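You operate a simulated robot arm through the tools that you are given. There is no shell and no other tool.

You are at the controls of a simulated robot arm. One attempt, no reset.

TASK
Pour the white jug into the water barrel through the funnel.
Fine: all of it, nothing spilt; jug, funnel and plug go back. Set down upright: rubber barrel plug, white jug by the barrel.
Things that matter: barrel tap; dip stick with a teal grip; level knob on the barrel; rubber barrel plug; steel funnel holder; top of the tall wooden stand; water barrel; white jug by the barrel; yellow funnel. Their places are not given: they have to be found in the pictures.

It is judged by the outcome, as a careful person would: the job done as asked, and still so three seconds after it is handed in. It fails if anything else is knocked over, pushed out of place, dropped, spilled or broken.

THE ROBOT
A 6-joint arm with a two-finger gripper, fixed in place. Base frame: the origin is at the foot of the arm, x ahead of it, y to its left, z up. Units: mm, rad, N and s.
Its first joint turns from -2.897 to 2.897 rad. Payload 2.45 kg.
The tool frame sits at the grasp point between the pads (the TCP): z along the fingers, y along the line on which they close. The tips reach 20 mm beyond it. Largest opening 140 mm; the body of the gripper starts 168 mm behind the TCP.
Orientation is that of the tool frame in the base frame, as a unit quaternion [x, y, z, w]. With the fingers straight down and closing along the base's y, the tool's x points along the base's -x, its y along +y and its z along -z.

THE INTERFACE
- The arm moves only by the tool servo_tool. Its argument "rows" is a list of rows, each a list of 7 numbers: the turn, a rotation vector about the base's x, y, z in units of 90 degrees (1.0 is 90 degrees), then the shift along the base's x, y, z in units of 100 mm (1.0 is 100 mm), then the gripper command, from -1 (fully open) to 1 (shut), values between in proportion. In form: [[wx, wy, wz, dx, dy, dz, grip], ...]. A call has 1 to 20 rows; each row is the pose to reach, as a shift and turn from the pose commanded when the call began. A call with a number of a shift or a turn outside -1 to 1 is refused whole. A row lasts 0.2 s, in which the tool goes at most 50 mm and 0.15 rad; a call with a longer step from one row to the next is refused whole, and so is a gripper value outside its range. Where a pose cannot be reached the arm comes as near as it can. A force on the tool above 40 N (or 10 N above the force at the start of the call, whichever is more), or a blocked arm, ends the call early, and 0.2 s more pass. Each finger travels about 45 mm/s and halts on what it meets, pressing with about 23 N; the grip force reading is that of the motor and also rises with nothing between the fingers. The clock runs only during rows and for 0.2 s after the last one: add rows that repeat a pose to give the fingers time. It gives the time, the measured TCP pose, the force on the tool (base axes), the opening and the grip force at its end, in the units of the frame above (readings bear some noise), with the torque about the TCP (base axes, N m) and any sound that the robot's microphone picked up.
- Cameras (640 x 400 px; columns grow to the right, rows downward): "scene" is fixed at [52.5, -651.1, 1331.9]; the picture's right is [0.69, -0.73, 0.00], its down [-0.21, -0.20, -0.96] and it looks along [0.70, 0.66, -0.29] (base axes); focal length 356 px, centre (320, 200). "wrist" rides on the gripper at [78, 11, -209] in the tool frame; the picture's right is [-0.14, 0.99, 0.00], its down [-0.92, -0.13, -0.37] and it looks along [-0.37, -0.05, 0.93] (tool axes); focal length 280 px, centre (320, 200).
- snapshot(camera): a new picture of that camera. The clock stands still meanwhile.
- point_at(camera, pixels): there is no depth. For up to 12 entries [column, row, z] of the newest picture of that camera ("zoom" is the newest enlarged one), the place [x, y] in the base frame at which the ray of that pixel passes the height z, good to about 2 mm. The clock stands still meanwhile.
- inspect(camera, box): a new picture of the part [left, top, right, bottom] of that camera's present view, enlarged. The clock stands still meanwhile.
- close_job(): hands the job in; it is judged then, once.

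Unless the task says otherwise, let go and move clear before handing in.

The tools are called by a JSON object that holds its "op" and its "data". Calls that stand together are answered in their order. servo_tool: Moves the arm, as the interface text tells. Its arguments: {"type":"object","properties":{"rows":{"type":"array"}},"required":["rows"]} The other tools are called the same way: snapshot (camera) takes a picture; point_at (camera, pixels) gives the place at which the rays of pixels pass given heights; inspect (camera, box) takes an enlarged picture of a part of a camera's view; close_job () hands the job in.

At the start:

```text
time_s: 0.0
ee_pos: [650.0, 221.6, 1236.6]
tool_rot: [0.0, 1.0, 0.0, 0.0]
contact_force: [-1.0, 0.6, 0.0]
torque: [-0.03, -0.01, -0.02]
finger_gap: 140.4
grip_force: 0.1
```

scene: 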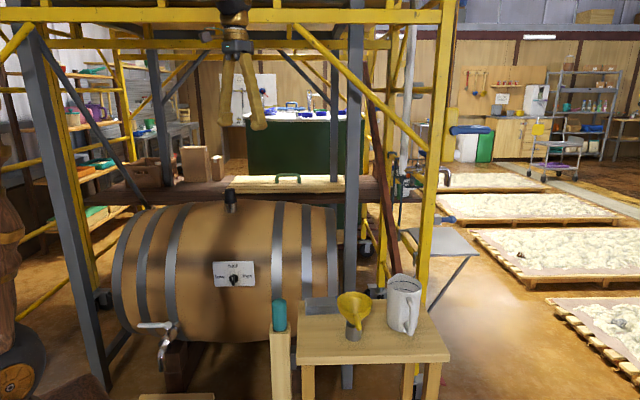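
wrist: 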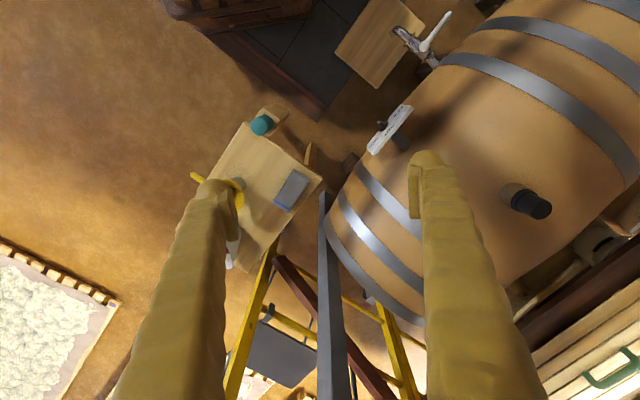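

The scene shows the barrel with a black plug on top (~(230,200)), a table with the yellow funnel in its holder (~(353,310)) and the white jug (~(403,303)), and the dip stick (~(279,315)). I'll look closer at each before moving.

{"op": "inspect", "data": {"camera": "scene", "box": [270, 250, 460, 370]}}

{"op": "inspect", "data": {"camera": "scene", "box": [110, 170, 350, 320]}}

{"op": "inspect", "data": {"camera": "wrist", "box": [160, 80, 400, 300]}}

{"op": "inspect", "data": {"camera": "wrist", "box": [400, 80, 640, 300]}}

```text
3.33 times, centred on (365, 310) of scene
```

zoom: 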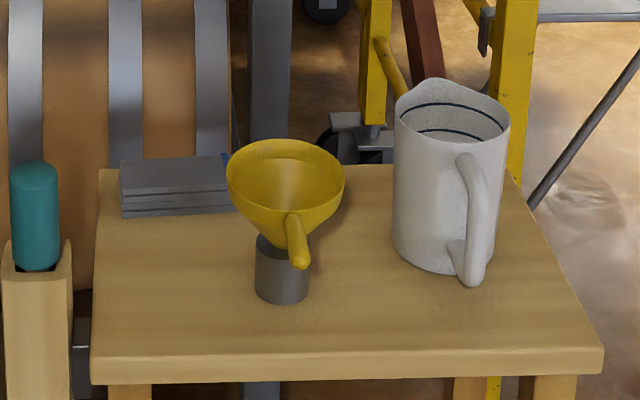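

```text
2.67 times, centred on (230, 245) of scene
```

zoom: 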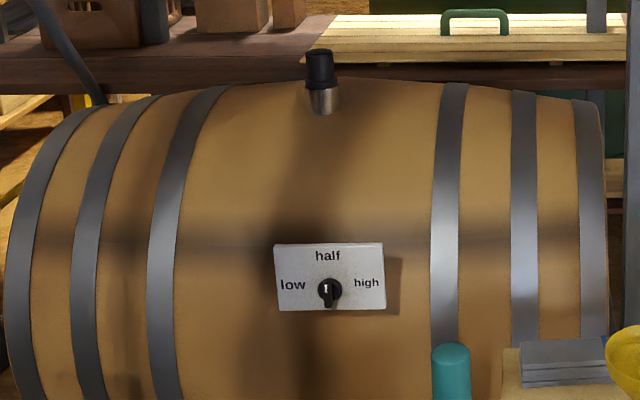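

```text
1.82 times, centred on (280, 190) of wrist
```

zoom: 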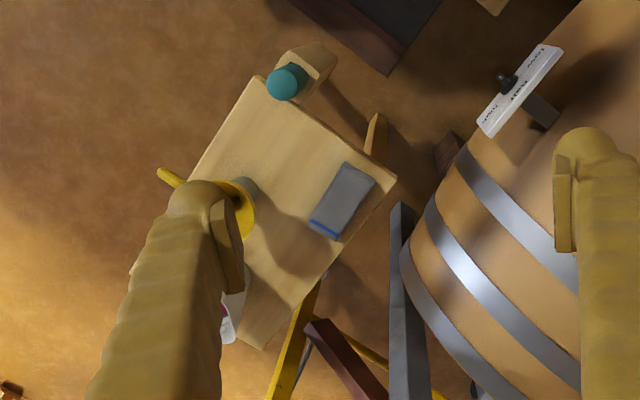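

```text
1.82 times, centred on (520, 190) of wrist
```

zoom: 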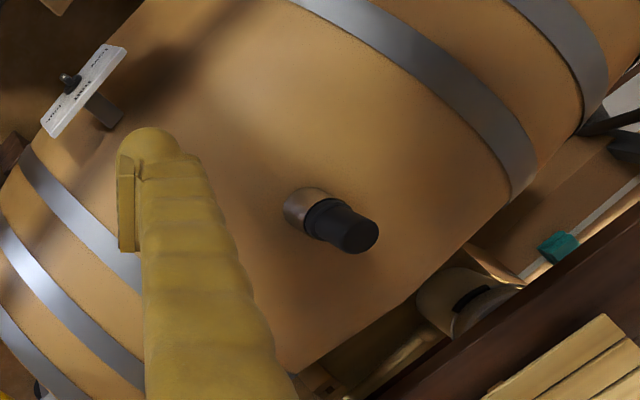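

I have rough views of everything; now I'll triangulate with both cameras by asking where the rays pass at several heights: plug top at scene (229.5,190)/wrist (541,210), jug, funnel, table.

{"op": "snapshot", "data": {"camera": "scene"}}

{"op": "snapshot", "data": {"camera": "wrist"}}

{"op": "point_at", "data": {"camera": "scene", "pixels": [[229.5, 190, 900], [229.5, 190, 950], [229.5, 190, 1000], [298, 364, 500], [298, 364, 600], [451, 362, 500], [451, 362, 600], [300, 302, 500], [300, 302, 600], [425, 302, 500], [425, 302, 600], [229.5, 212, 900]]}}

{"op": "point_at", "data": {"camera": "wrist", "pixels": [[541, 210, 900], [541, 210, 950], [541, 210, 1000], [244, 121, 500], [244, 121, 600], [322, 178, 500], [322, 178, 600], [247, 272, 500], [247, 272, 600], [262, 125, 600], [262, 125, 700], [240, 186, 600]]}}

```text
taken
```

scene: 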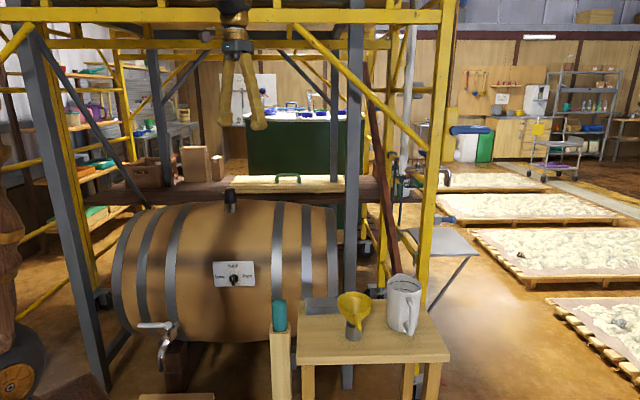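

```text
taken
```

wrist: 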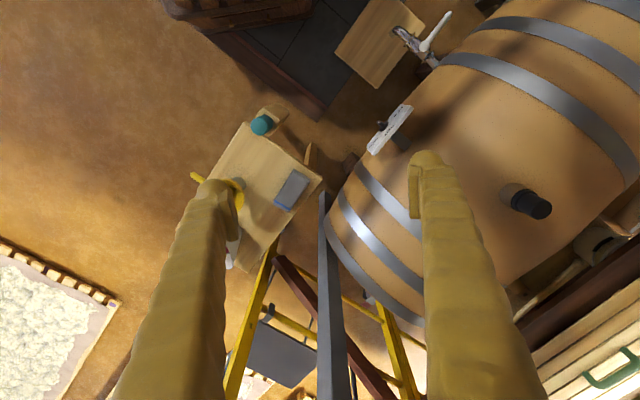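

```text
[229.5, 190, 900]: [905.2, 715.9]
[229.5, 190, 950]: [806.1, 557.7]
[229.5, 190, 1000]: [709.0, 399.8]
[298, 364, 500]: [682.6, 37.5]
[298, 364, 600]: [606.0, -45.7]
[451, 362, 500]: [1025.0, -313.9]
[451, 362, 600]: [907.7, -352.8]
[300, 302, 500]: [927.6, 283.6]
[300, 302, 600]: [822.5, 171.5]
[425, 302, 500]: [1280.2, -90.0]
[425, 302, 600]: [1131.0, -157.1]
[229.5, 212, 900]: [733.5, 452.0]
```

```text
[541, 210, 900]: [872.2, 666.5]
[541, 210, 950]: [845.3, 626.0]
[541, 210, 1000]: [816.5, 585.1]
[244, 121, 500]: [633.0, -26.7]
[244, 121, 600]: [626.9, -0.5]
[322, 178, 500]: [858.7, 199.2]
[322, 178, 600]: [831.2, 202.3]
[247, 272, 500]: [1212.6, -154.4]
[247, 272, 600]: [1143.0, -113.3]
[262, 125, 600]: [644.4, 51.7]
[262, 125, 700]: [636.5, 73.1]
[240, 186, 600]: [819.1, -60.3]
```

The plug top triangulates to about (860, 648, 922) and the table top to about z 550–565. I'll look closer at the scaffold posts around the work area (gray post scene (350,390), yellow post (425,300)) and more pixels of jug/funnel before moving.

{"op": "point_at", "data": {"camera": "scene", "pixels": [[347, 385, 0], [347, 385, 200], [297.4, 357, 500], [297.4, 357, 550], [447, 354, 500], [447, 354, 550], [300, 300, 550], [426, 302, 550], [100, 385, 0], [100, 385, 200], [350, 60, 1500], [350, 20, 1500]]}}

{"op": "point_at", "data": {"camera": "wrist", "pixels": [[323, 195, 0], [323, 195, 200], [345, 390, 1000], [345, 390, 1200], [335, 300, 600], [335, 300, 800], [262, 125, 650], [262, 125, 750], [397, 125, 700], [397, 125, 800], [515, 195, 850], [515, 195, 900]]}}

{"op": "inspect", "data": {"camera": "scene", "box": [0, 0, 320, 200]}}

{"op": "inspect", "data": {"camera": "scene", "box": [200, 0, 520, 200]}}

{"op": "inspect", "data": {"camera": "scene", "box": [200, 200, 520, 400]}}

{"op": "inspect", "data": {"camera": "scene", "box": [0, 200, 320, 400]}}

{"op": "inspect", "data": {"camera": "wrist", "box": [200, 200, 520, 400]}}

```text
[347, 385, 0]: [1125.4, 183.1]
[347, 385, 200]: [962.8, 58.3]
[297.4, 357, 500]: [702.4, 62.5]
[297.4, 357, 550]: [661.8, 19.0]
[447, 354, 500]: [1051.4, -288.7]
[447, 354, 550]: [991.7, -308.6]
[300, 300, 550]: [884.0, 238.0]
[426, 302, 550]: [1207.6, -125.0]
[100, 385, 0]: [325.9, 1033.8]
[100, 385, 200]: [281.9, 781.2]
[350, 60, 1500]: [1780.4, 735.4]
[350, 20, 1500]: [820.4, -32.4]
```

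```text
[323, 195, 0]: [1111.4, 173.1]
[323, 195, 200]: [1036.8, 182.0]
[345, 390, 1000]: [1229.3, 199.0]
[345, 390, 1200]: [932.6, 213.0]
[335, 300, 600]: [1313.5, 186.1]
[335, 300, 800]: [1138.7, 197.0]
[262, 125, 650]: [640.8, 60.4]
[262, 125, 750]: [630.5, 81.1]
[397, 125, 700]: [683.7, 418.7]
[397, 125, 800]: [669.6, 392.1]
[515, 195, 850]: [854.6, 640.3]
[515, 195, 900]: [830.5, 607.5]
```

```text
2.00 times, centred on (160, 100) of scene
```

zoom: 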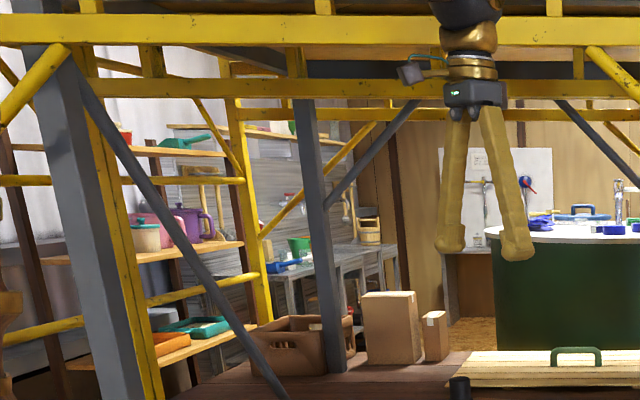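

```text
2.00 times, centred on (360, 100) of scene
```

zoom: 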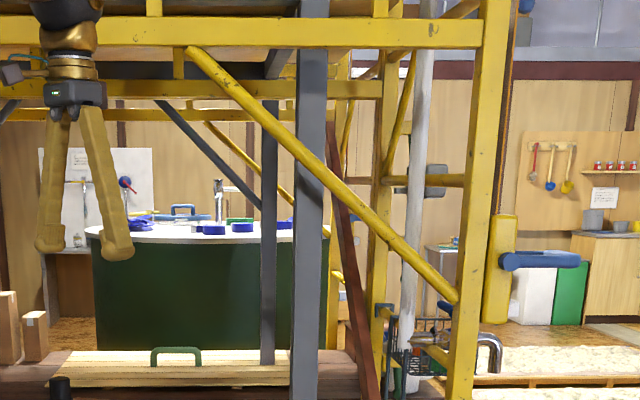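

```text
2.00 times, centred on (360, 300) of scene
```

zoom: 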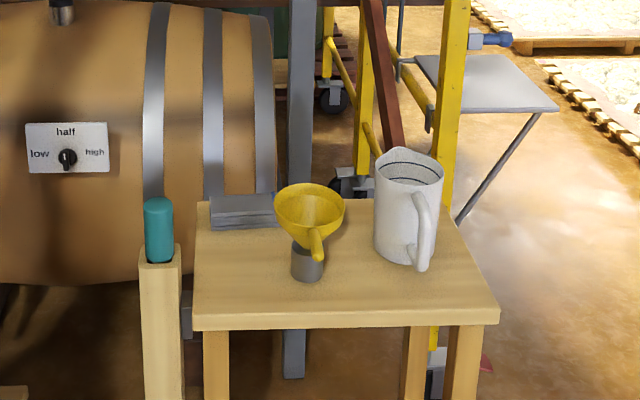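

```text
2.00 times, centred on (160, 300) of scene
```

zoom: 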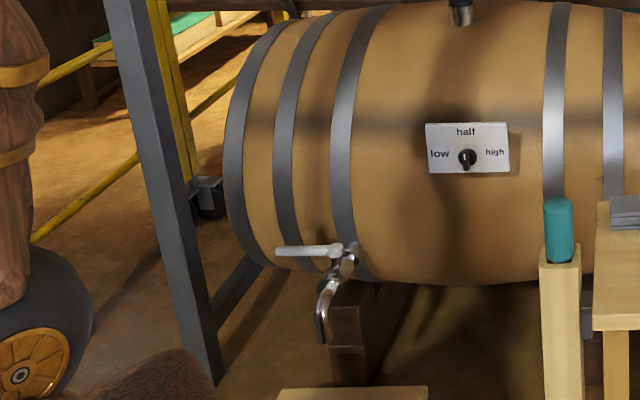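

```text
2.00 times, centred on (360, 300) of wrist
```

zoom: 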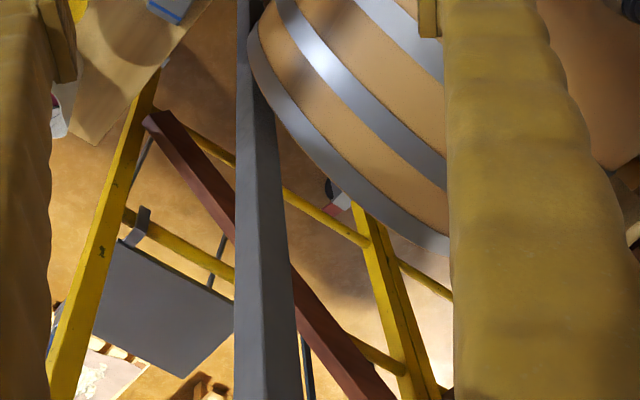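

Floor is z=0; a gray post stands at about (1118,178), the table is around (630..1200, -310..240) at z≈550, and the scaffold face lies beyond it, so the space over the table is free. I'll slide the arm toward the table at height to get a close wrist view.

{"op": "servo_tool", "data": {"rows": [[0, 0, 0, -0.2, -0.4, 0, -1], [0, 0, 0, -0.4, -0.7, 0, -1], [0, 0, 0, -0.5, -1, 0, -1]]}}

{"op": "servo_tool", "data": {"rows": [[0, 0, 0, 0, -0.4, -0.2, -1], [0, 0, 0, 0, -0.7, -0.4, -1], [0, 0, 0, 0, -1, -0.6, -1]]}}

{"op": "servo_tool", "data": {"rows": [[0, 0, 0, 0, -0.2, -0.4, -1], [0, 0, 0, 0, -0.5, -0.7, -1], [0, 0, 0, 0, -0.7, -1, -1]]}}

{"op": "snapshot", "data": {"camera": "wrist"}}

{"op": "snapshot", "data": {"camera": "scene"}}

```text
time_s: 0.8
ee_pos: [598.7, 120.9, 1235.3]
tool_rot: [-0.001, 1.0, 0.0, -0.001]
contact_force: [1.4, -0.1, 0.8]
torque: [-0.01, 0.02, -0.01]
finger_gap: 140.0
grip_force: 0.0
```

```text
time_s: 1.6
ee_pos: [599.6, 20.4, 1177.1]
tool_rot: [0.001, 1.0, 0.0, 0.001]
contact_force: [0.0, -0.5, 0.1]
torque: [0.0, 0.02, 0.01]
finger_gap: 140.0
grip_force: 0.1
```

```text
time_s: 2.4
ee_pos: [599.6, -48.4, 1078.2]
tool_rot: [0.0, 1.0, 0.0, 0.001]
contact_force: [-0.6, -0.1, 0.5]
torque: [-0.02, -0.02, 0.02]
finger_gap: 140.2
grip_force: 0.0
```

```text
taken
```

wrist: 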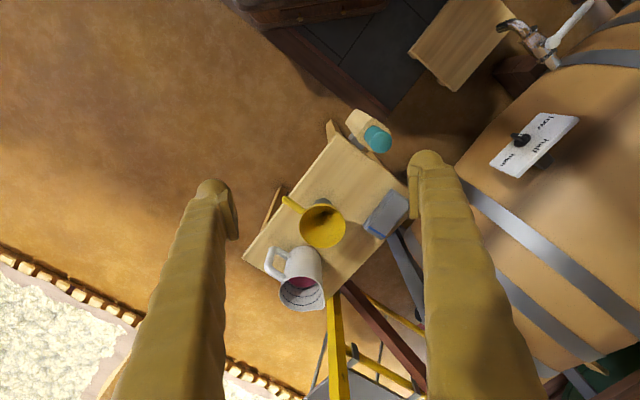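

```text
taken
```

scene: 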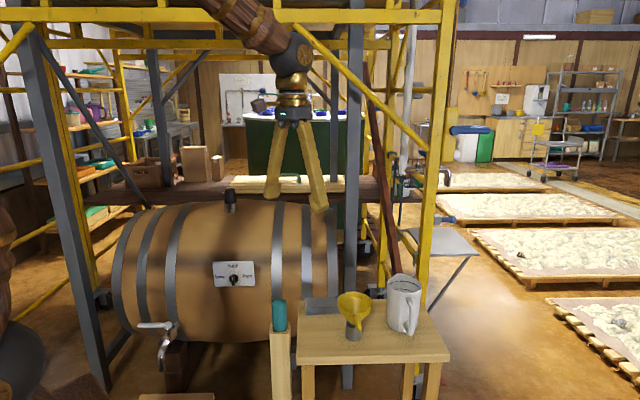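

The wrist view now shows the jug (red liquid, (300,275)), funnel (322,225), dip stick (377,138) and table. I'll zoom in to measure.

{"op": "inspect", "data": {"camera": "wrist", "box": [230, 120, 430, 320]}}

{"op": "point_at", "data": {"camera": "zoom", "pixels": [[100, 100, 550]]}}

```text
2.00 times, centred on (330, 220) of wrist
```

zoom: 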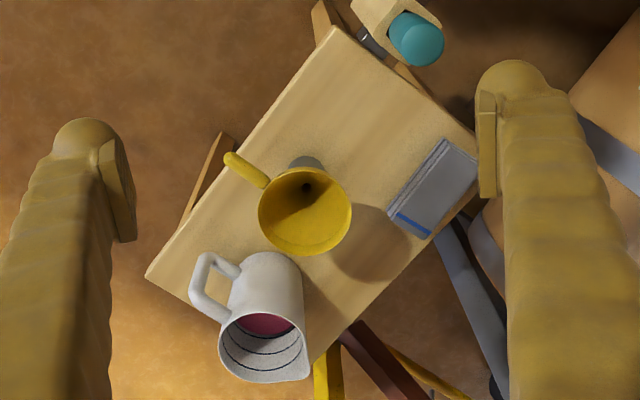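

```text
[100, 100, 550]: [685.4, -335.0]
```

I'll measure table corners, jug, and funnel in this zoom at candidate heights, and match with scene rays.

{"op": "point_at", "data": {"camera": "zoom", "pixels": [[333, 27, 520], [333, 27, 560], [147, 275, 520], [147, 275, 560], [478, 155, 520], [478, 155, 560], [305, 160, 560], [305, 160, 600], [265, 345, 740], [265, 345, 780], [262, 255, 540], [262, 255, 740]]}}

{"op": "point_at", "data": {"camera": "scene", "pixels": [[297.4, 357, 520], [297.4, 357, 560], [450, 355, 520], [450, 355, 560], [299, 300.4, 520], [299, 300.4, 560], [422, 302, 520], [422, 302, 560], [353.3, 337, 540], [353.3, 337, 560], [353, 305, 640], [353, 305, 680]]}}

{"op": "inspect", "data": {"camera": "wrist", "box": [260, 180, 360, 320]}}

{"op": "inspect", "data": {"camera": "scene", "box": [330, 265, 440, 345]}}

```text
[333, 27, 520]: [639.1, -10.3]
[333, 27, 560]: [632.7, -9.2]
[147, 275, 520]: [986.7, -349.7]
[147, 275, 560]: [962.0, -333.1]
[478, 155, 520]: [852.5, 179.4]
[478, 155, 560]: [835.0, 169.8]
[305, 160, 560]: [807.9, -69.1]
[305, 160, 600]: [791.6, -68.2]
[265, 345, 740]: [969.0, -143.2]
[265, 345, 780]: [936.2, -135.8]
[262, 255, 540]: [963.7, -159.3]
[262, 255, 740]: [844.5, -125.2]
```

```text
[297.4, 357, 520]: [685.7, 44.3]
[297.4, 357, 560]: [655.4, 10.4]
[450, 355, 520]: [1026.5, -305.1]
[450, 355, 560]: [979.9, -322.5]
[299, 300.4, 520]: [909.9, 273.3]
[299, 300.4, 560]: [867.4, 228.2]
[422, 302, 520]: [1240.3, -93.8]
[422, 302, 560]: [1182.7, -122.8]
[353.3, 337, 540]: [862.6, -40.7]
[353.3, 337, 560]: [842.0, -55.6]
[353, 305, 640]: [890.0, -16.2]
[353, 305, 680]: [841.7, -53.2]
```

```text
2.86 times, centred on (310, 250) of wrist
```

zoom: 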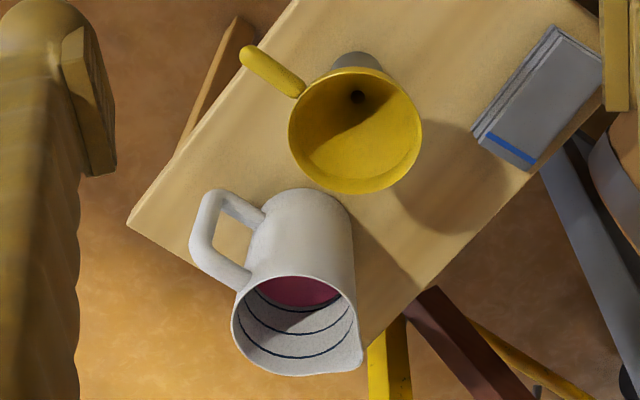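

```text
5.00 times, centred on (385, 305) of scene
```

zoom: 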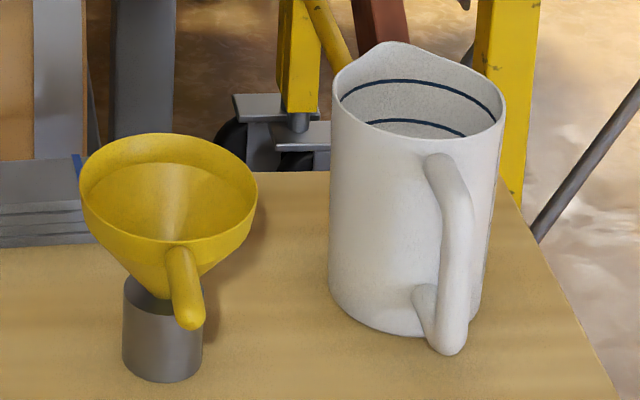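

The table top looks to be at z≈585 and the jug (with red liquid low inside) has its handle toward the scene camera and its spout opposite. I'll look at the tap, the wooden stand near it and the knob before proceeding.

{"op": "inspect", "data": {"camera": "scene", "box": [110, 300, 220, 400]}}

{"op": "inspect", "data": {"camera": "wrist", "box": [400, 0, 640, 200]}}

{"op": "inspect", "data": {"camera": "scene", "box": [205, 250, 265, 300]}}

{"op": "inspect", "data": {"camera": "scene", "box": [260, 290, 310, 400]}}

{"op": "inspect", "data": {"camera": "scene", "box": [190, 170, 270, 230]}}

```text
4.00 times, centred on (165, 350) of scene
```

zoom: 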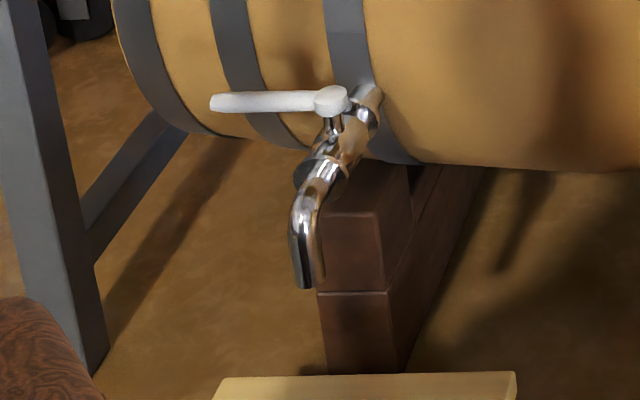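

```text
2.00 times, centred on (520, 100) of wrist
```

zoom: 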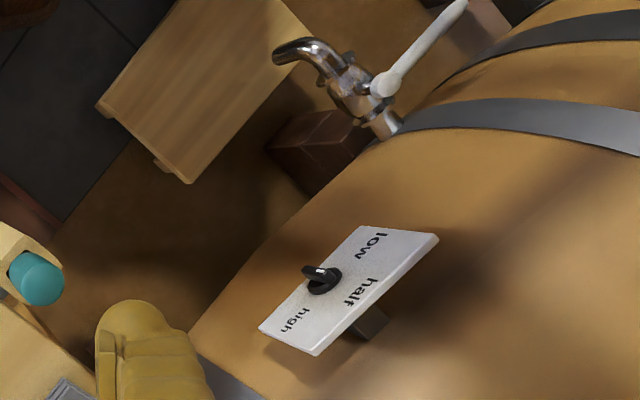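

```text
8.00 times, centred on (235, 275) of scene
```

zoom: 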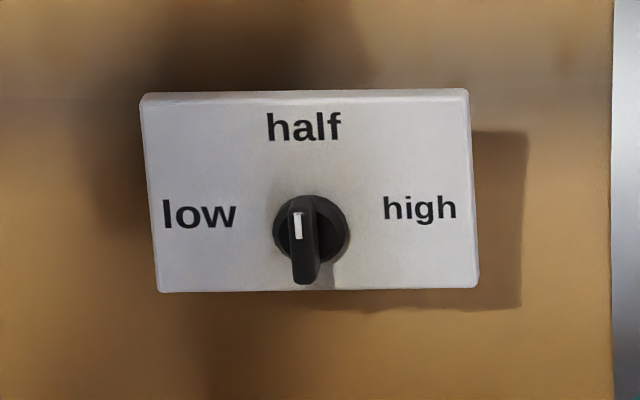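

```text
3.64 times, centred on (285, 345) of scene
```

zoom: 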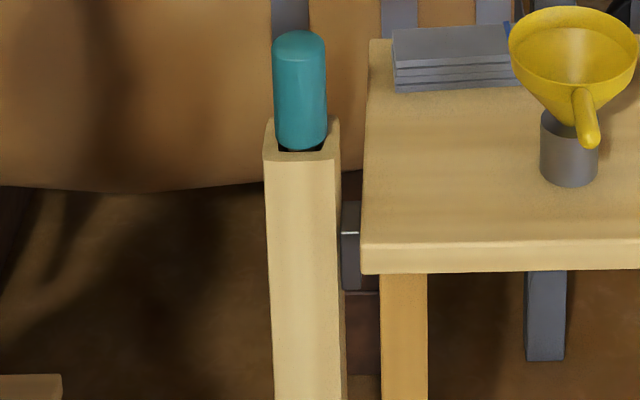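

```text
6.67 times, centred on (230, 200) of scene
```

zoom: 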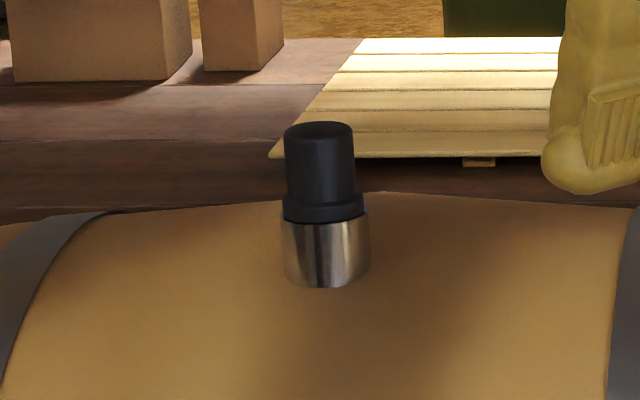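

The tap lever lies across the outlet (closed) and the knob points to "half"; neither needs touching. I'll move closer over the table for a sharper look at the jug, funnel and holder.

{"op": "servo_tool", "data": {"rows": [[0, 0, 0, 0.1, -0.1, -0.4, -1], [0, 0, 0, 0.2, -0.2, -0.8, -1], [0, 0, 0, 0.2, -0.3, -1, -1]]}}

{"op": "snapshot", "data": {"camera": "wrist"}}

{"op": "inspect", "data": {"camera": "wrist", "box": [240, 150, 440, 350]}}

```text
time_s: 3.2
ee_pos: [617.4, -77.9, 977.3]
tool_rot: [0.0, 1.0, 0.0, 0.0]
contact_force: [0.3, -0.4, 0.5]
torque: [0.02, 0.0, 0.01]
finger_gap: 140.1
grip_force: 0.0
```

```text
taken
```

wrist: 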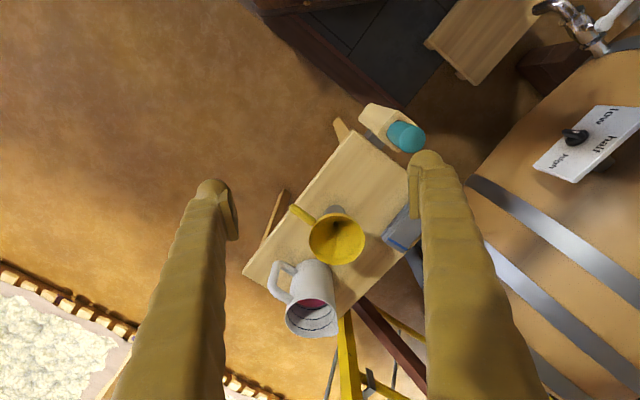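

```text
2.00 times, centred on (340, 250) of wrist
```

zoom: 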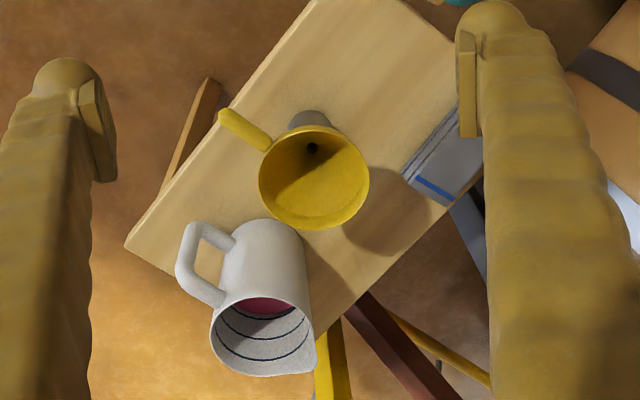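

Still a bit far; I'll come down another 100 mm (finger tips stay at ~z 857, above the jug rim) and look again.

{"op": "servo_tool", "data": {"rows": [[0, 0, 0, -0.2, -0.1, -0.4, -1], [0, 0, 0, -0.4, -0.2, -0.8, -1], [0, 0, 0, -0.5, -0.3, -1, -1]]}}

{"op": "inspect", "data": {"camera": "wrist", "box": [240, 130, 480, 380]}}

{"op": "snapshot", "data": {"camera": "wrist"}}

```text
time_s: 4.0
ee_pos: [570.1, -108.7, 876.2]
tool_rot: [0.001, 1.0, 0.0, 0.0]
contact_force: [0.7, 0.1, -0.6]
torque: [0.01, 0.04, 0.01]
finger_gap: 139.9
grip_force: 0.1
```

```text
1.60 times, centred on (360, 255) of wrist
```

zoom: 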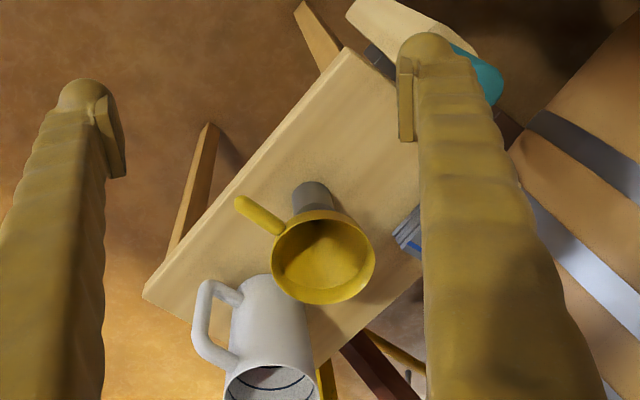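

```text
taken
```

wrist: 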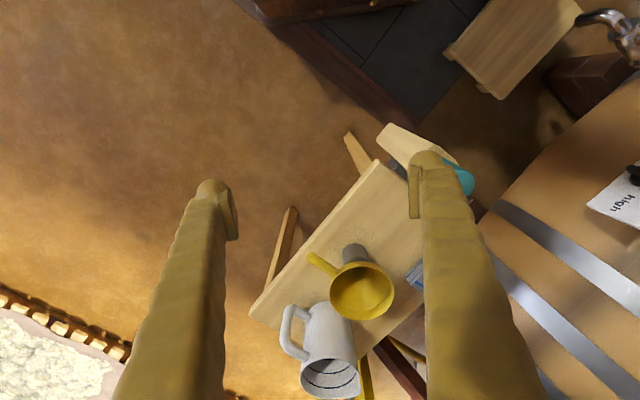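

Measuring table corners, funnel rim and handle, holder and jug in this newest zoom at candidate heights.

{"op": "point_at", "data": {"camera": "zoom", "pixels": [[347, 47, 560], [347, 47, 600], [143, 290, 560], [143, 290, 600], [323, 258, 680], [323, 258, 720], [240, 203, 660], [240, 203, 720], [312, 186, 600], [312, 186, 640], [213, 283, 700], [213, 345, 700]]}}

{"op": "point_at", "data": {"camera": "scene", "pixels": [[297.4, 357, 580], [297.4, 357, 600], [450, 355, 580], [450, 355, 600], [354, 303.5, 700], [354, 303.5, 720], [359, 328, 660], [359, 328, 700], [412.5, 299, 700], [412.5, 299, 740], [410, 334, 600], [353.5, 340, 590]]}}

```text
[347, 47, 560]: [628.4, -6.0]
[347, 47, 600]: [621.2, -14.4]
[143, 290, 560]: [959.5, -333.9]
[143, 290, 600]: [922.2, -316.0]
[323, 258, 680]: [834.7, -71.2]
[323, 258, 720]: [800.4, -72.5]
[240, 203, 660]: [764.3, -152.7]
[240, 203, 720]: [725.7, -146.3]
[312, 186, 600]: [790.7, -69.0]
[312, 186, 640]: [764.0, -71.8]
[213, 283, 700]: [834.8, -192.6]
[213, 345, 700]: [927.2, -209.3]
```

```text
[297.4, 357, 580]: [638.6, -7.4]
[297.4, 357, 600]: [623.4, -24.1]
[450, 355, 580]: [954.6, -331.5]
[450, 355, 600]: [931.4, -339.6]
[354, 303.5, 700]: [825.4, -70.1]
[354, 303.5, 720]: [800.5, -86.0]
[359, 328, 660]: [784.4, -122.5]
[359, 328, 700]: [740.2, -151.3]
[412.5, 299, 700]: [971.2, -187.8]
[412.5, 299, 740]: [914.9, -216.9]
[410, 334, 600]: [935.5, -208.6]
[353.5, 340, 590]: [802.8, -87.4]
```

Funnel rim centre comes out near (812,-75,708), its handle tip near (743,-148,695), holder on the table at z≈580. Now I'll shift forward and up to view the jug squarely.

{"op": "servo_tool", "data": {"rows": [[0, 0, 0, 0.1, 0, 0.4, -1], [0, 0, 0, 0.4, -0.2, 0.7, -1], [0, 0, 0, 0.8, -0.4, 0.8, -1], [0, 0, 0, 1, -0.6, 0.8, -1]]}}

{"op": "inspect", "data": {"camera": "wrist", "box": [260, 130, 420, 290]}}

{"op": "snapshot", "data": {"camera": "wrist"}}

```text
time_s: 5.0
ee_pos: [668.0, -166.7, 955.1]
tool_rot: [0.0, 1.0, 0.0, 0.0]
contact_force: [-0.3, -0.4, 0.6]
torque: [-0.01, -0.02, 0.01]
finger_gap: 140.1
grip_force: 0.1
```

```text
2.50 times, centred on (340, 210) of wrist
```

zoom: 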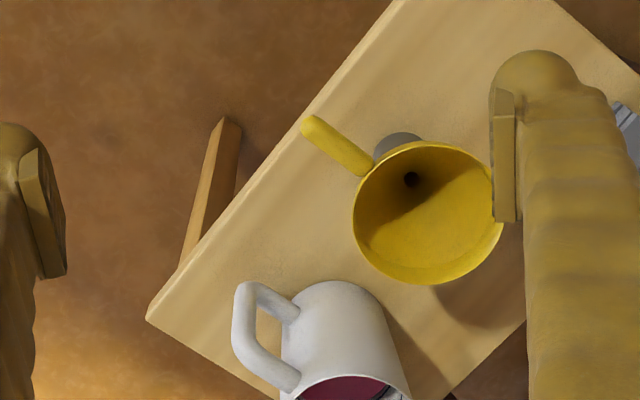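

```text
taken
```

wrist: 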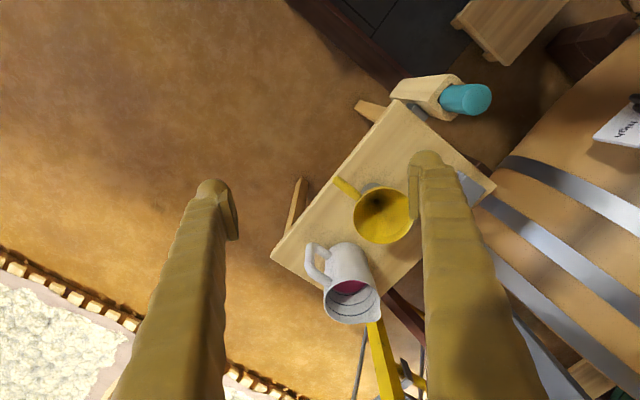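

{"op": "inspect", "data": {"camera": "wrist", "box": [270, 160, 430, 340]}}

{"op": "inspect", "data": {"camera": "scene", "box": [340, 265, 450, 345]}}

```text
2.22 times, centred on (350, 250) of wrist
```

zoom: 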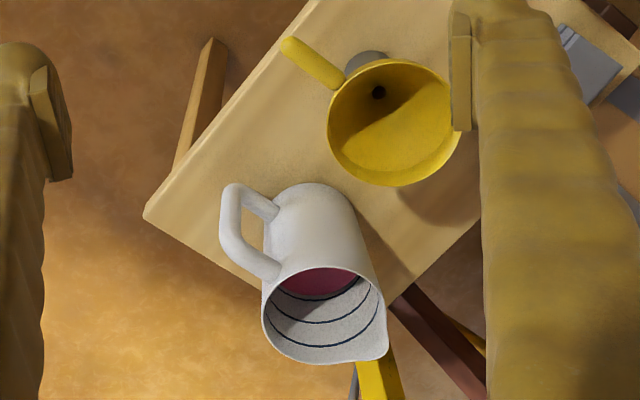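

```text
5.00 times, centred on (395, 305) of scene
```

zoom: 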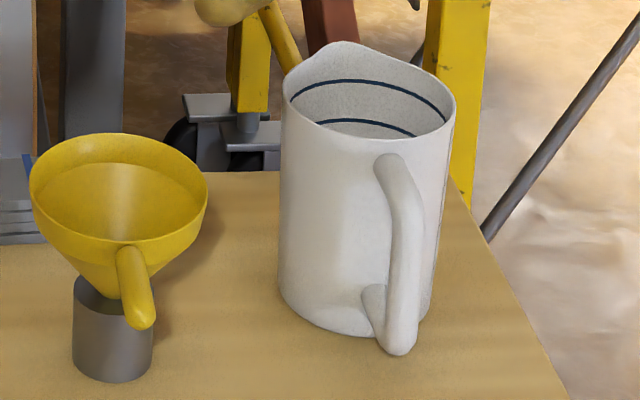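

Now I'll query the rays for the jug rim centre (zoom (322,314) / scene (404.8,287.6)), spout tip (388,352), handle, and bottom.

{"op": "snapshot", "data": {"camera": "scene"}}

{"op": "inspect", "data": {"camera": "wrist", "box": [270, 160, 430, 340]}}

{"op": "point_at", "data": {"camera": "zoom", "pixels": [[322, 314, 740], [322, 314, 770], [388, 352, 770], [262, 315, 770], [385, 310, 770], [233, 235, 720], [233, 235, 760], [231, 190, 620], [231, 190, 700], [145, 215, 560], [145, 215, 600], [391, 122, 710]]}}

{"op": "point_at", "data": {"camera": "scene", "pixels": [[404.8, 287.6, 740], [404.8, 287.6, 770], [402.6, 325.4, 570], [402.6, 325.4, 590], [400, 273.4, 770], [400, 273.4, 800], [387.5, 286, 770], [422, 286, 770], [411, 333, 580], [411, 333, 620], [345.6, 332, 570], [345.6, 332, 590]]}}

```text
taken
```

scene: 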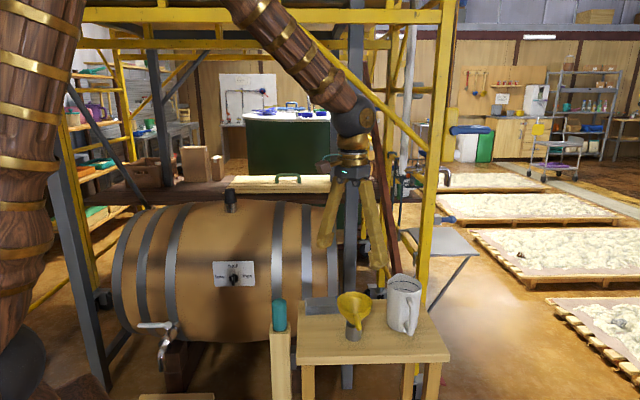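

```text
2.22 times, centred on (350, 250) of wrist
```

zoom: 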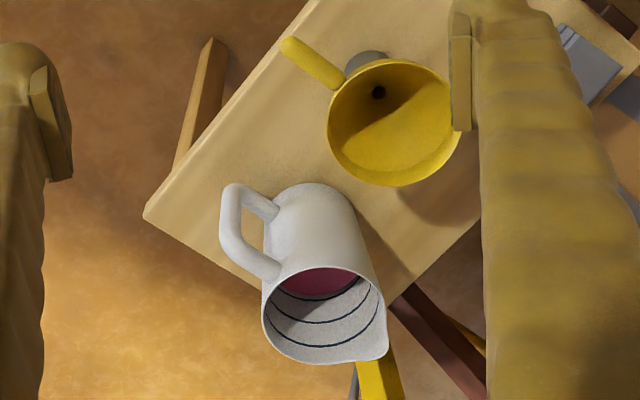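

```text
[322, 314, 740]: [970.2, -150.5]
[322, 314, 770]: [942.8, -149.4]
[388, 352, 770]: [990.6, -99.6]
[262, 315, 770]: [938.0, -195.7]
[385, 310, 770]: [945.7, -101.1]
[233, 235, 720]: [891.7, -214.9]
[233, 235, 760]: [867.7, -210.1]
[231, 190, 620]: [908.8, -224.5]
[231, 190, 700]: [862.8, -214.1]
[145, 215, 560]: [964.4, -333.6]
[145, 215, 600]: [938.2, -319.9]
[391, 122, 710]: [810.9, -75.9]
```

```text
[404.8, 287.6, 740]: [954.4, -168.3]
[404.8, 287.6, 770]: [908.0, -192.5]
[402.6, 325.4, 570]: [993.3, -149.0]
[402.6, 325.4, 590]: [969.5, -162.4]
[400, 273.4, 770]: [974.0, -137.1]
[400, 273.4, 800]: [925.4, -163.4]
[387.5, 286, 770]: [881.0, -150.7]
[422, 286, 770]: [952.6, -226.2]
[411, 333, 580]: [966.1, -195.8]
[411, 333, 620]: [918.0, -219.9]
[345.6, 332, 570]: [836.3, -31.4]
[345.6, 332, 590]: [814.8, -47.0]
```

Jug: rim centre ≈(988,-152) at z≈718, table ≈577, spout direction ≈50° azimuth. Next I need an accurate look at the plug, so I'll rise and swing over toward the barrel, turning the tool 37° to face outward.

{"op": "servo_tool", "data": {"rows": [[0, 0, 0, -0.1, 0, 0.4, -1], [0, 0, 0, -0.3, 0.1, 0.8, -1], [0, 0, 0, -0.5, 0.4, 1, -1], [0, 0, 0, -0.5, 0.8, 1, -1], [0, 0, 0, -0.5, 1, 1, -1]]}}

{"op": "servo_tool", "data": {"rows": [[0, 0, 0.09, 0, 0.3, 0.3, -1], [0, 0, 0.18, 0, 0.6, 0.6, -1], [0, 0, 0.25, 0, 0.9, 0.9, -1], [0, 0, 0.3, 0, 1, 1, -1]]}}

{"op": "servo_tool", "data": {"rows": [[0, 0, 0.06, 0, 0.4, 0, -1], [0, 0, 0.12, 0, 0.8, 0, -1], [0, 0, 0.12, 0, 1, 0, -1]]}}

{"op": "servo_tool", "data": {"rows": [[0, 0, 0, 0, 0.4, 0, -1], [0, 0, 0, 0, 0.8, 0, -1], [0, 0, 0, 0, 1, 0, -1]]}}

{"op": "servo_tool", "data": {"rows": [[0, 0, 0, 0, 0.4, 0, -1], [0, 0, 0, 0, 0.8, 0, -1], [0, 0, 0, 0, 1, 0, -1]]}}

{"op": "snapshot", "data": {"camera": "wrist"}}

{"op": "snapshot", "data": {"camera": "scene"}}

```text
time_s: 6.2
ee_pos: [619.0, -67.1, 1055.9]
tool_rot: [-0.001, 1.0, 0.0, 0.0]
contact_force: [0.6, 1.1, -0.4]
torque: [0.01, 0.0, -0.01]
finger_gap: 140.0
grip_force: 0.1
```

```text
time_s: 7.2
ee_pos: [618.7, 30.3, 1158.5]
tool_rot: [-0.234, 0.972, 0.0, 0.0]
contact_force: [0.3, 0.1, 0.5]
torque: [0.0, -0.02, 0.03]
finger_gap: 139.8
grip_force: 0.0
```

```text
time_s: 8.0
ee_pos: [617.7, 132.0, 1156.7]
tool_rot: [-0.324, 0.946, 0.0, 0.001]
contact_force: [0.0, 1.1, -0.6]
torque: [-0.05, 0.02, 0.02]
finger_gap: 139.9
grip_force: 0.1
```

```text
time_s: 8.8
ee_pos: [620.6, 232.3, 1155.6]
tool_rot: [-0.324, 0.946, 0.0, 0.0]
contact_force: [-0.5, 0.9, 0.2]
torque: [0.01, 0.0, -0.01]
finger_gap: 139.7
grip_force: 0.0
```

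```text
time_s: 9.6
ee_pos: [618.4, 331.6, 1155.6]
tool_rot: [-0.324, 0.946, 0.0, -0.001]
contact_force: [-0.3, 0.2, -0.1]
torque: [-0.01, 0.01, -0.04]
finger_gap: 140.0
grip_force: 0.1
```

```text
taken
```

wrist: 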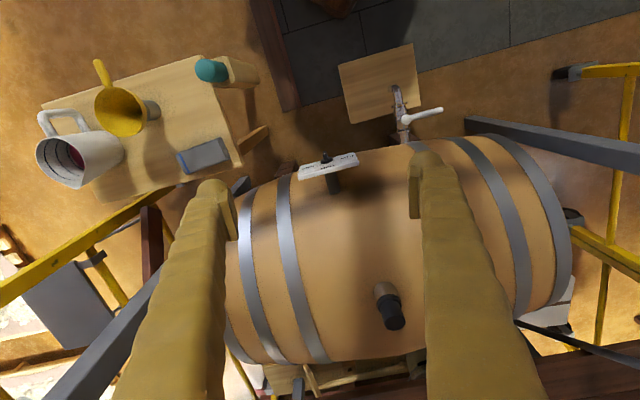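

```text
taken
```

scene: 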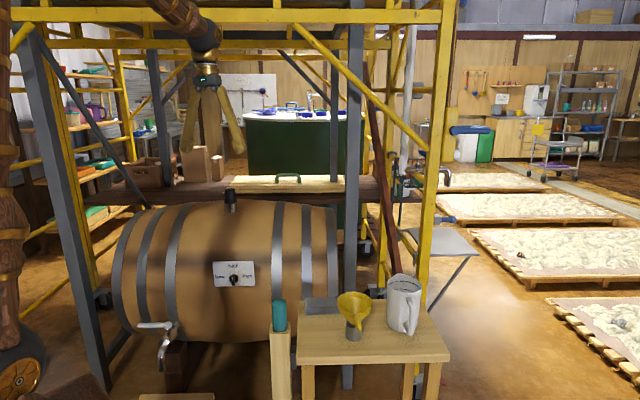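

Nice overview: plug at wrist (392,310). I'll zoom and query plug and the wooden stand by the tap.

{"op": "inspect", "data": {"camera": "wrist", "box": [340, 255, 440, 355]}}

{"op": "point_at", "data": {"camera": "wrist", "pixels": [[395, 323, 900], [395, 323, 950], [381, 290, 850], [381, 290, 900], [338, 64, 300], [338, 64, 600], [414, 44, 300], [414, 44, 600], [425, 95, 300], [425, 95, 600], [350, 123, 300], [350, 123, 600]]}}

{"op": "point_at", "data": {"camera": "scene", "pixels": [[140, 395, 300], [140, 395, 450], [140, 395, 600], [213.75, 393, 300], [213.75, 393, 450], [213.75, 393, 600], [229.9, 189, 900], [229.9, 189, 920], [229.9, 189, 940], [229.7, 212, 860], [229.7, 212, 880], [229.7, 203, 900]]}}

```text
4.00 times, centred on (390, 305) of wrist
```

zoom: 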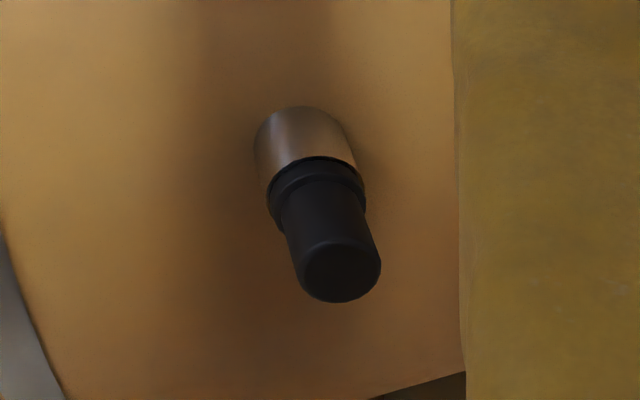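

```text
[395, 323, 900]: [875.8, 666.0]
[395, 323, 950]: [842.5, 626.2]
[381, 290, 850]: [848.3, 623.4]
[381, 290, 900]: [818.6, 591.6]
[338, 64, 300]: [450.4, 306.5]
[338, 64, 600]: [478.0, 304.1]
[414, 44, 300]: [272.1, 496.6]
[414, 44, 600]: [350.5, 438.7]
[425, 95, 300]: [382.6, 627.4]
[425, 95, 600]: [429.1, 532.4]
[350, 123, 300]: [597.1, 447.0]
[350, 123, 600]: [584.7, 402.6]
```

```text
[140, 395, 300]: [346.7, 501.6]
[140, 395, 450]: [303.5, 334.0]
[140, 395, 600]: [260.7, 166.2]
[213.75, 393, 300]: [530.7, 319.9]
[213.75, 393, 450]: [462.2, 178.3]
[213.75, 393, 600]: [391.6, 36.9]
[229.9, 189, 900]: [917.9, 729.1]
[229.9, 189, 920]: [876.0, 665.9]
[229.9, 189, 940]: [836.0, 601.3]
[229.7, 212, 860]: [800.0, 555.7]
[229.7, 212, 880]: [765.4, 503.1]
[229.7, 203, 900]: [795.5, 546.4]
```

Plug top is at about (857,644,928), collar z≈828–868, plug head ~46 mm wide. I'll test reach by moving out above the plug with the tool vertical, staying above it.

{"op": "servo_tool", "data": {"rows": [[0, 0, 0, 0.3, 0.35, -0.1, -1], [0, 0, 0, 0.6, 0.7, -0.2, -1], [0, 0, 0, 0.8, 1, -0.3, -1]]}}

{"op": "servo_tool", "data": {"rows": [[0, 0, 0, 0.3, 0.35, -0.1, -1], [0, 0, 0, 0.6, 0.7, -0.2, -1], [0, 0, 0, 0.8, 1, -0.3, -1]]}}

{"op": "snapshot", "data": {"camera": "scene"}}

{"op": "snapshot", "data": {"camera": "wrist"}}

```text
time_s: 10.4
ee_pos: [698.0, 430.8, 1126.3]
tool_rot: [-0.324, 0.946, 0.0, 0.001]
contact_force: [-1.2, -0.5, 0.5]
torque: [0.05, -0.03, -0.01]
finger_gap: 140.1
grip_force: 0.0
```

```text
time_s: 11.2
ee_pos: [778.5, 532.2, 1095.8]
tool_rot: [-0.324, 0.946, 0.0, 0.001]
contact_force: [0.3, 0.0, 1.3]
torque: [0.04, -0.04, 0.03]
finger_gap: 140.0
grip_force: 0.1
```

```text
taken
```

scene: 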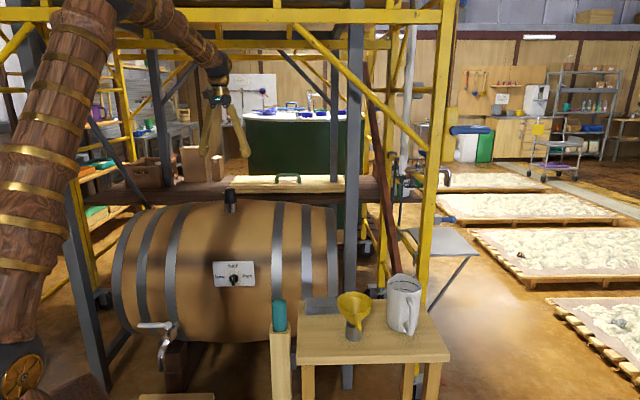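

```text
taken
```

wrist: 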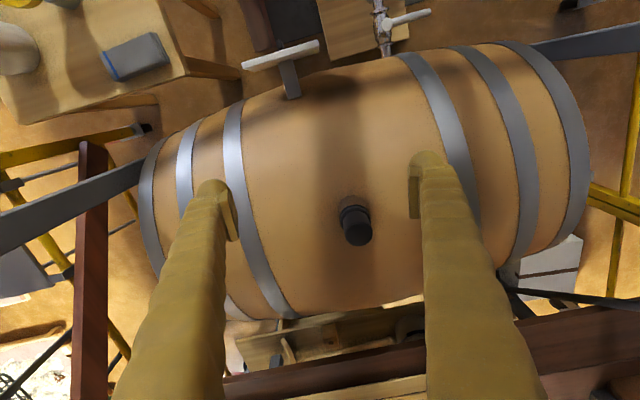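

Reached r≈943 with elbow still bent. I'll continue outward to be above the plug at z≈1040.

{"op": "servo_tool", "data": {"rows": [[0, 0, 0, 0.3, 0.4, -0.1, -1], [0, 0, 0, 0.6, 0.8, -0.3, -1], [0, 0, 0, 0.78, 1, -0.5, -1], [0, 0, 0, 0.78, 1, -0.5, -1]]}}

{"op": "snapshot", "data": {"camera": "scene"}}

{"op": "snapshot", "data": {"camera": "wrist"}}

```text
refused: row 1 steps farther than a row can; nothing moved
```

```text
taken
```

scene: 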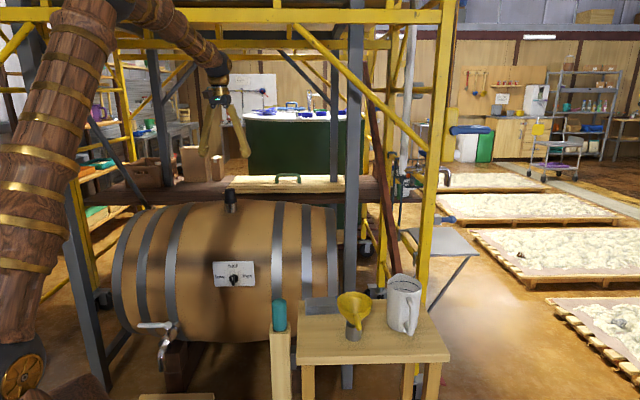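

```text
taken
```

wrist: 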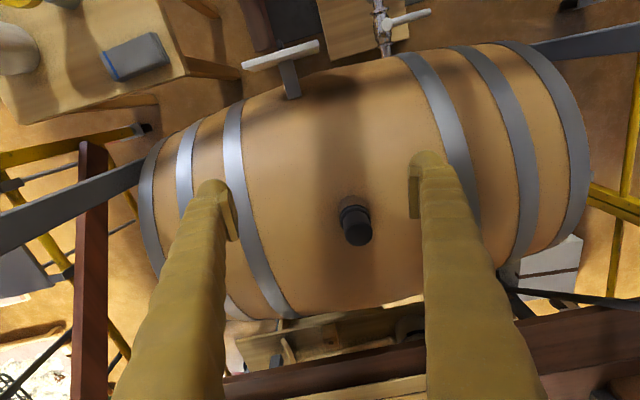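

That step was slightly too long and was refused; I'll use smaller steps.

{"op": "servo_tool", "data": {"rows": [[0, 0, 0, 0.2, 0.27, -0.13, -1], [0, 0, 0, 0.4, 0.55, -0.25, -1], [0, 0, 0, 0.6, 0.82, -0.38, -1], [0, 0, 0, 0.78, 1, -0.5, -1], [0, 0, 0, 0.78, 1, -0.5, -1]]}}

{"op": "snapshot", "data": {"camera": "scene"}}

{"op": "snapshot", "data": {"camera": "wrist"}}

```text
time_s: 12.4
ee_pos: [855.1, 632.9, 1045.1]
tool_rot: [-0.323, 0.946, 0.0, 0.0]
contact_force: [0.6, 0.2, 0.3]
torque: [0.02, 0.01, 0.02]
finger_gap: 140.2
grip_force: 0.1
```

```text
taken
```

scene: 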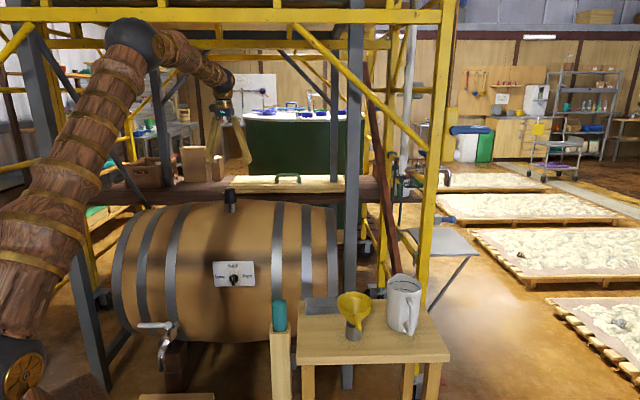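

```text
taken
```

wrist: 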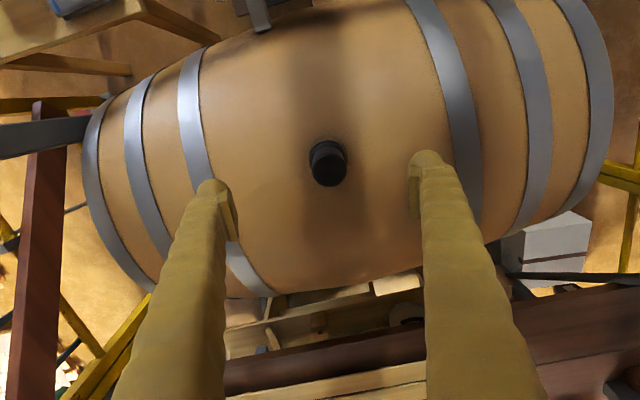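

Reachable with the vertical tool. The plug appears near wrist (328,165); I'll refine its position.

{"op": "inspect", "data": {"camera": "wrist", "box": [280, 115, 380, 215]}}

{"op": "point_at", "data": {"camera": "zoom", "pixels": [[347, 262, 920], [347, 262, 930], [347, 262, 940], [320, 185, 868], [320, 185, 830]]}}

```text
4.00 times, centred on (330, 165) of wrist
```

zoom: 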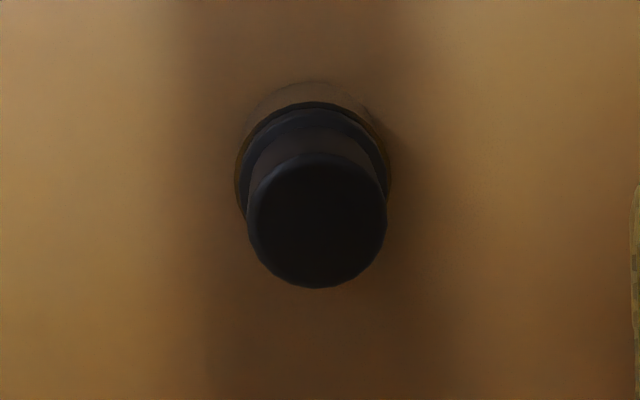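

```text
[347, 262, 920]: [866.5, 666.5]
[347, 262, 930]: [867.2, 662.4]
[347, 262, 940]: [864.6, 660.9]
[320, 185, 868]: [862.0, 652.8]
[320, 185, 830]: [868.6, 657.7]
```

The plug's top disc centre is at zoom (317,220); query that.

{"op": "point_at", "data": {"camera": "zoom", "pixels": [[317, 220, 920], [317, 220, 930], [317, 220, 940], [247, 220, 930], [387, 220, 930], [317, 152, 930], [317, 288, 930], [312, 170, 870], [312, 170, 850]]}}

```text
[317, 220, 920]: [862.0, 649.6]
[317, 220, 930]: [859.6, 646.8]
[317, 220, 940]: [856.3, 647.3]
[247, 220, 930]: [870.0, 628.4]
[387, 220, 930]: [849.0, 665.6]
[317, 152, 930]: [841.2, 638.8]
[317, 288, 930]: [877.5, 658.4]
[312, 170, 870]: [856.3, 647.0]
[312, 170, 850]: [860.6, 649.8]
```

Plug centre ≈(858.5,646), head ≈44 mm wide, z 882–928. Table top ("tall wooden stand") has a free corner around (735,5) for it. I'll descend over the plug with open fingers to TCP z≈907.

{"op": "servo_tool", "data": {"rows": [[0, 0, 0, 0, 0.14, 0, -1], [0, 0, 0, 0, 0.14, -0.3, -1], [0, 0, 0, 0, 0.14, -0.6, -1], [0, 0, 0, 0, 0.14, -0.8, -1], [0, 0, 0, 0, 0.14, -0.9, -1], [0, 0, 0, 0, 0.14, -0.9, -1]]}}

{"op": "snapshot", "data": {"camera": "wrist"}}

{"op": "snapshot", "data": {"camera": "scene"}}

```text
time_s: 13.8
ee_pos: [856.0, 645.5, 958.5]
tool_rot: [-0.324, 0.946, 0.0, 0.0]
contact_force: [1.7, -0.8, -0.5]
torque: [0.01, -0.02, 0.02]
finger_gap: 139.9
grip_force: 0.1
```

```text
taken
```

wrist: 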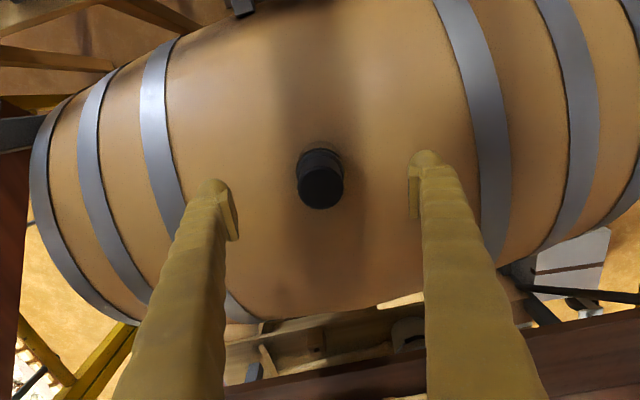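

```text
taken
```

scene: 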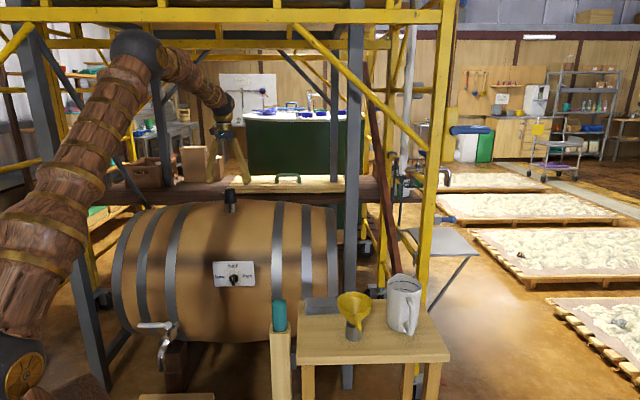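

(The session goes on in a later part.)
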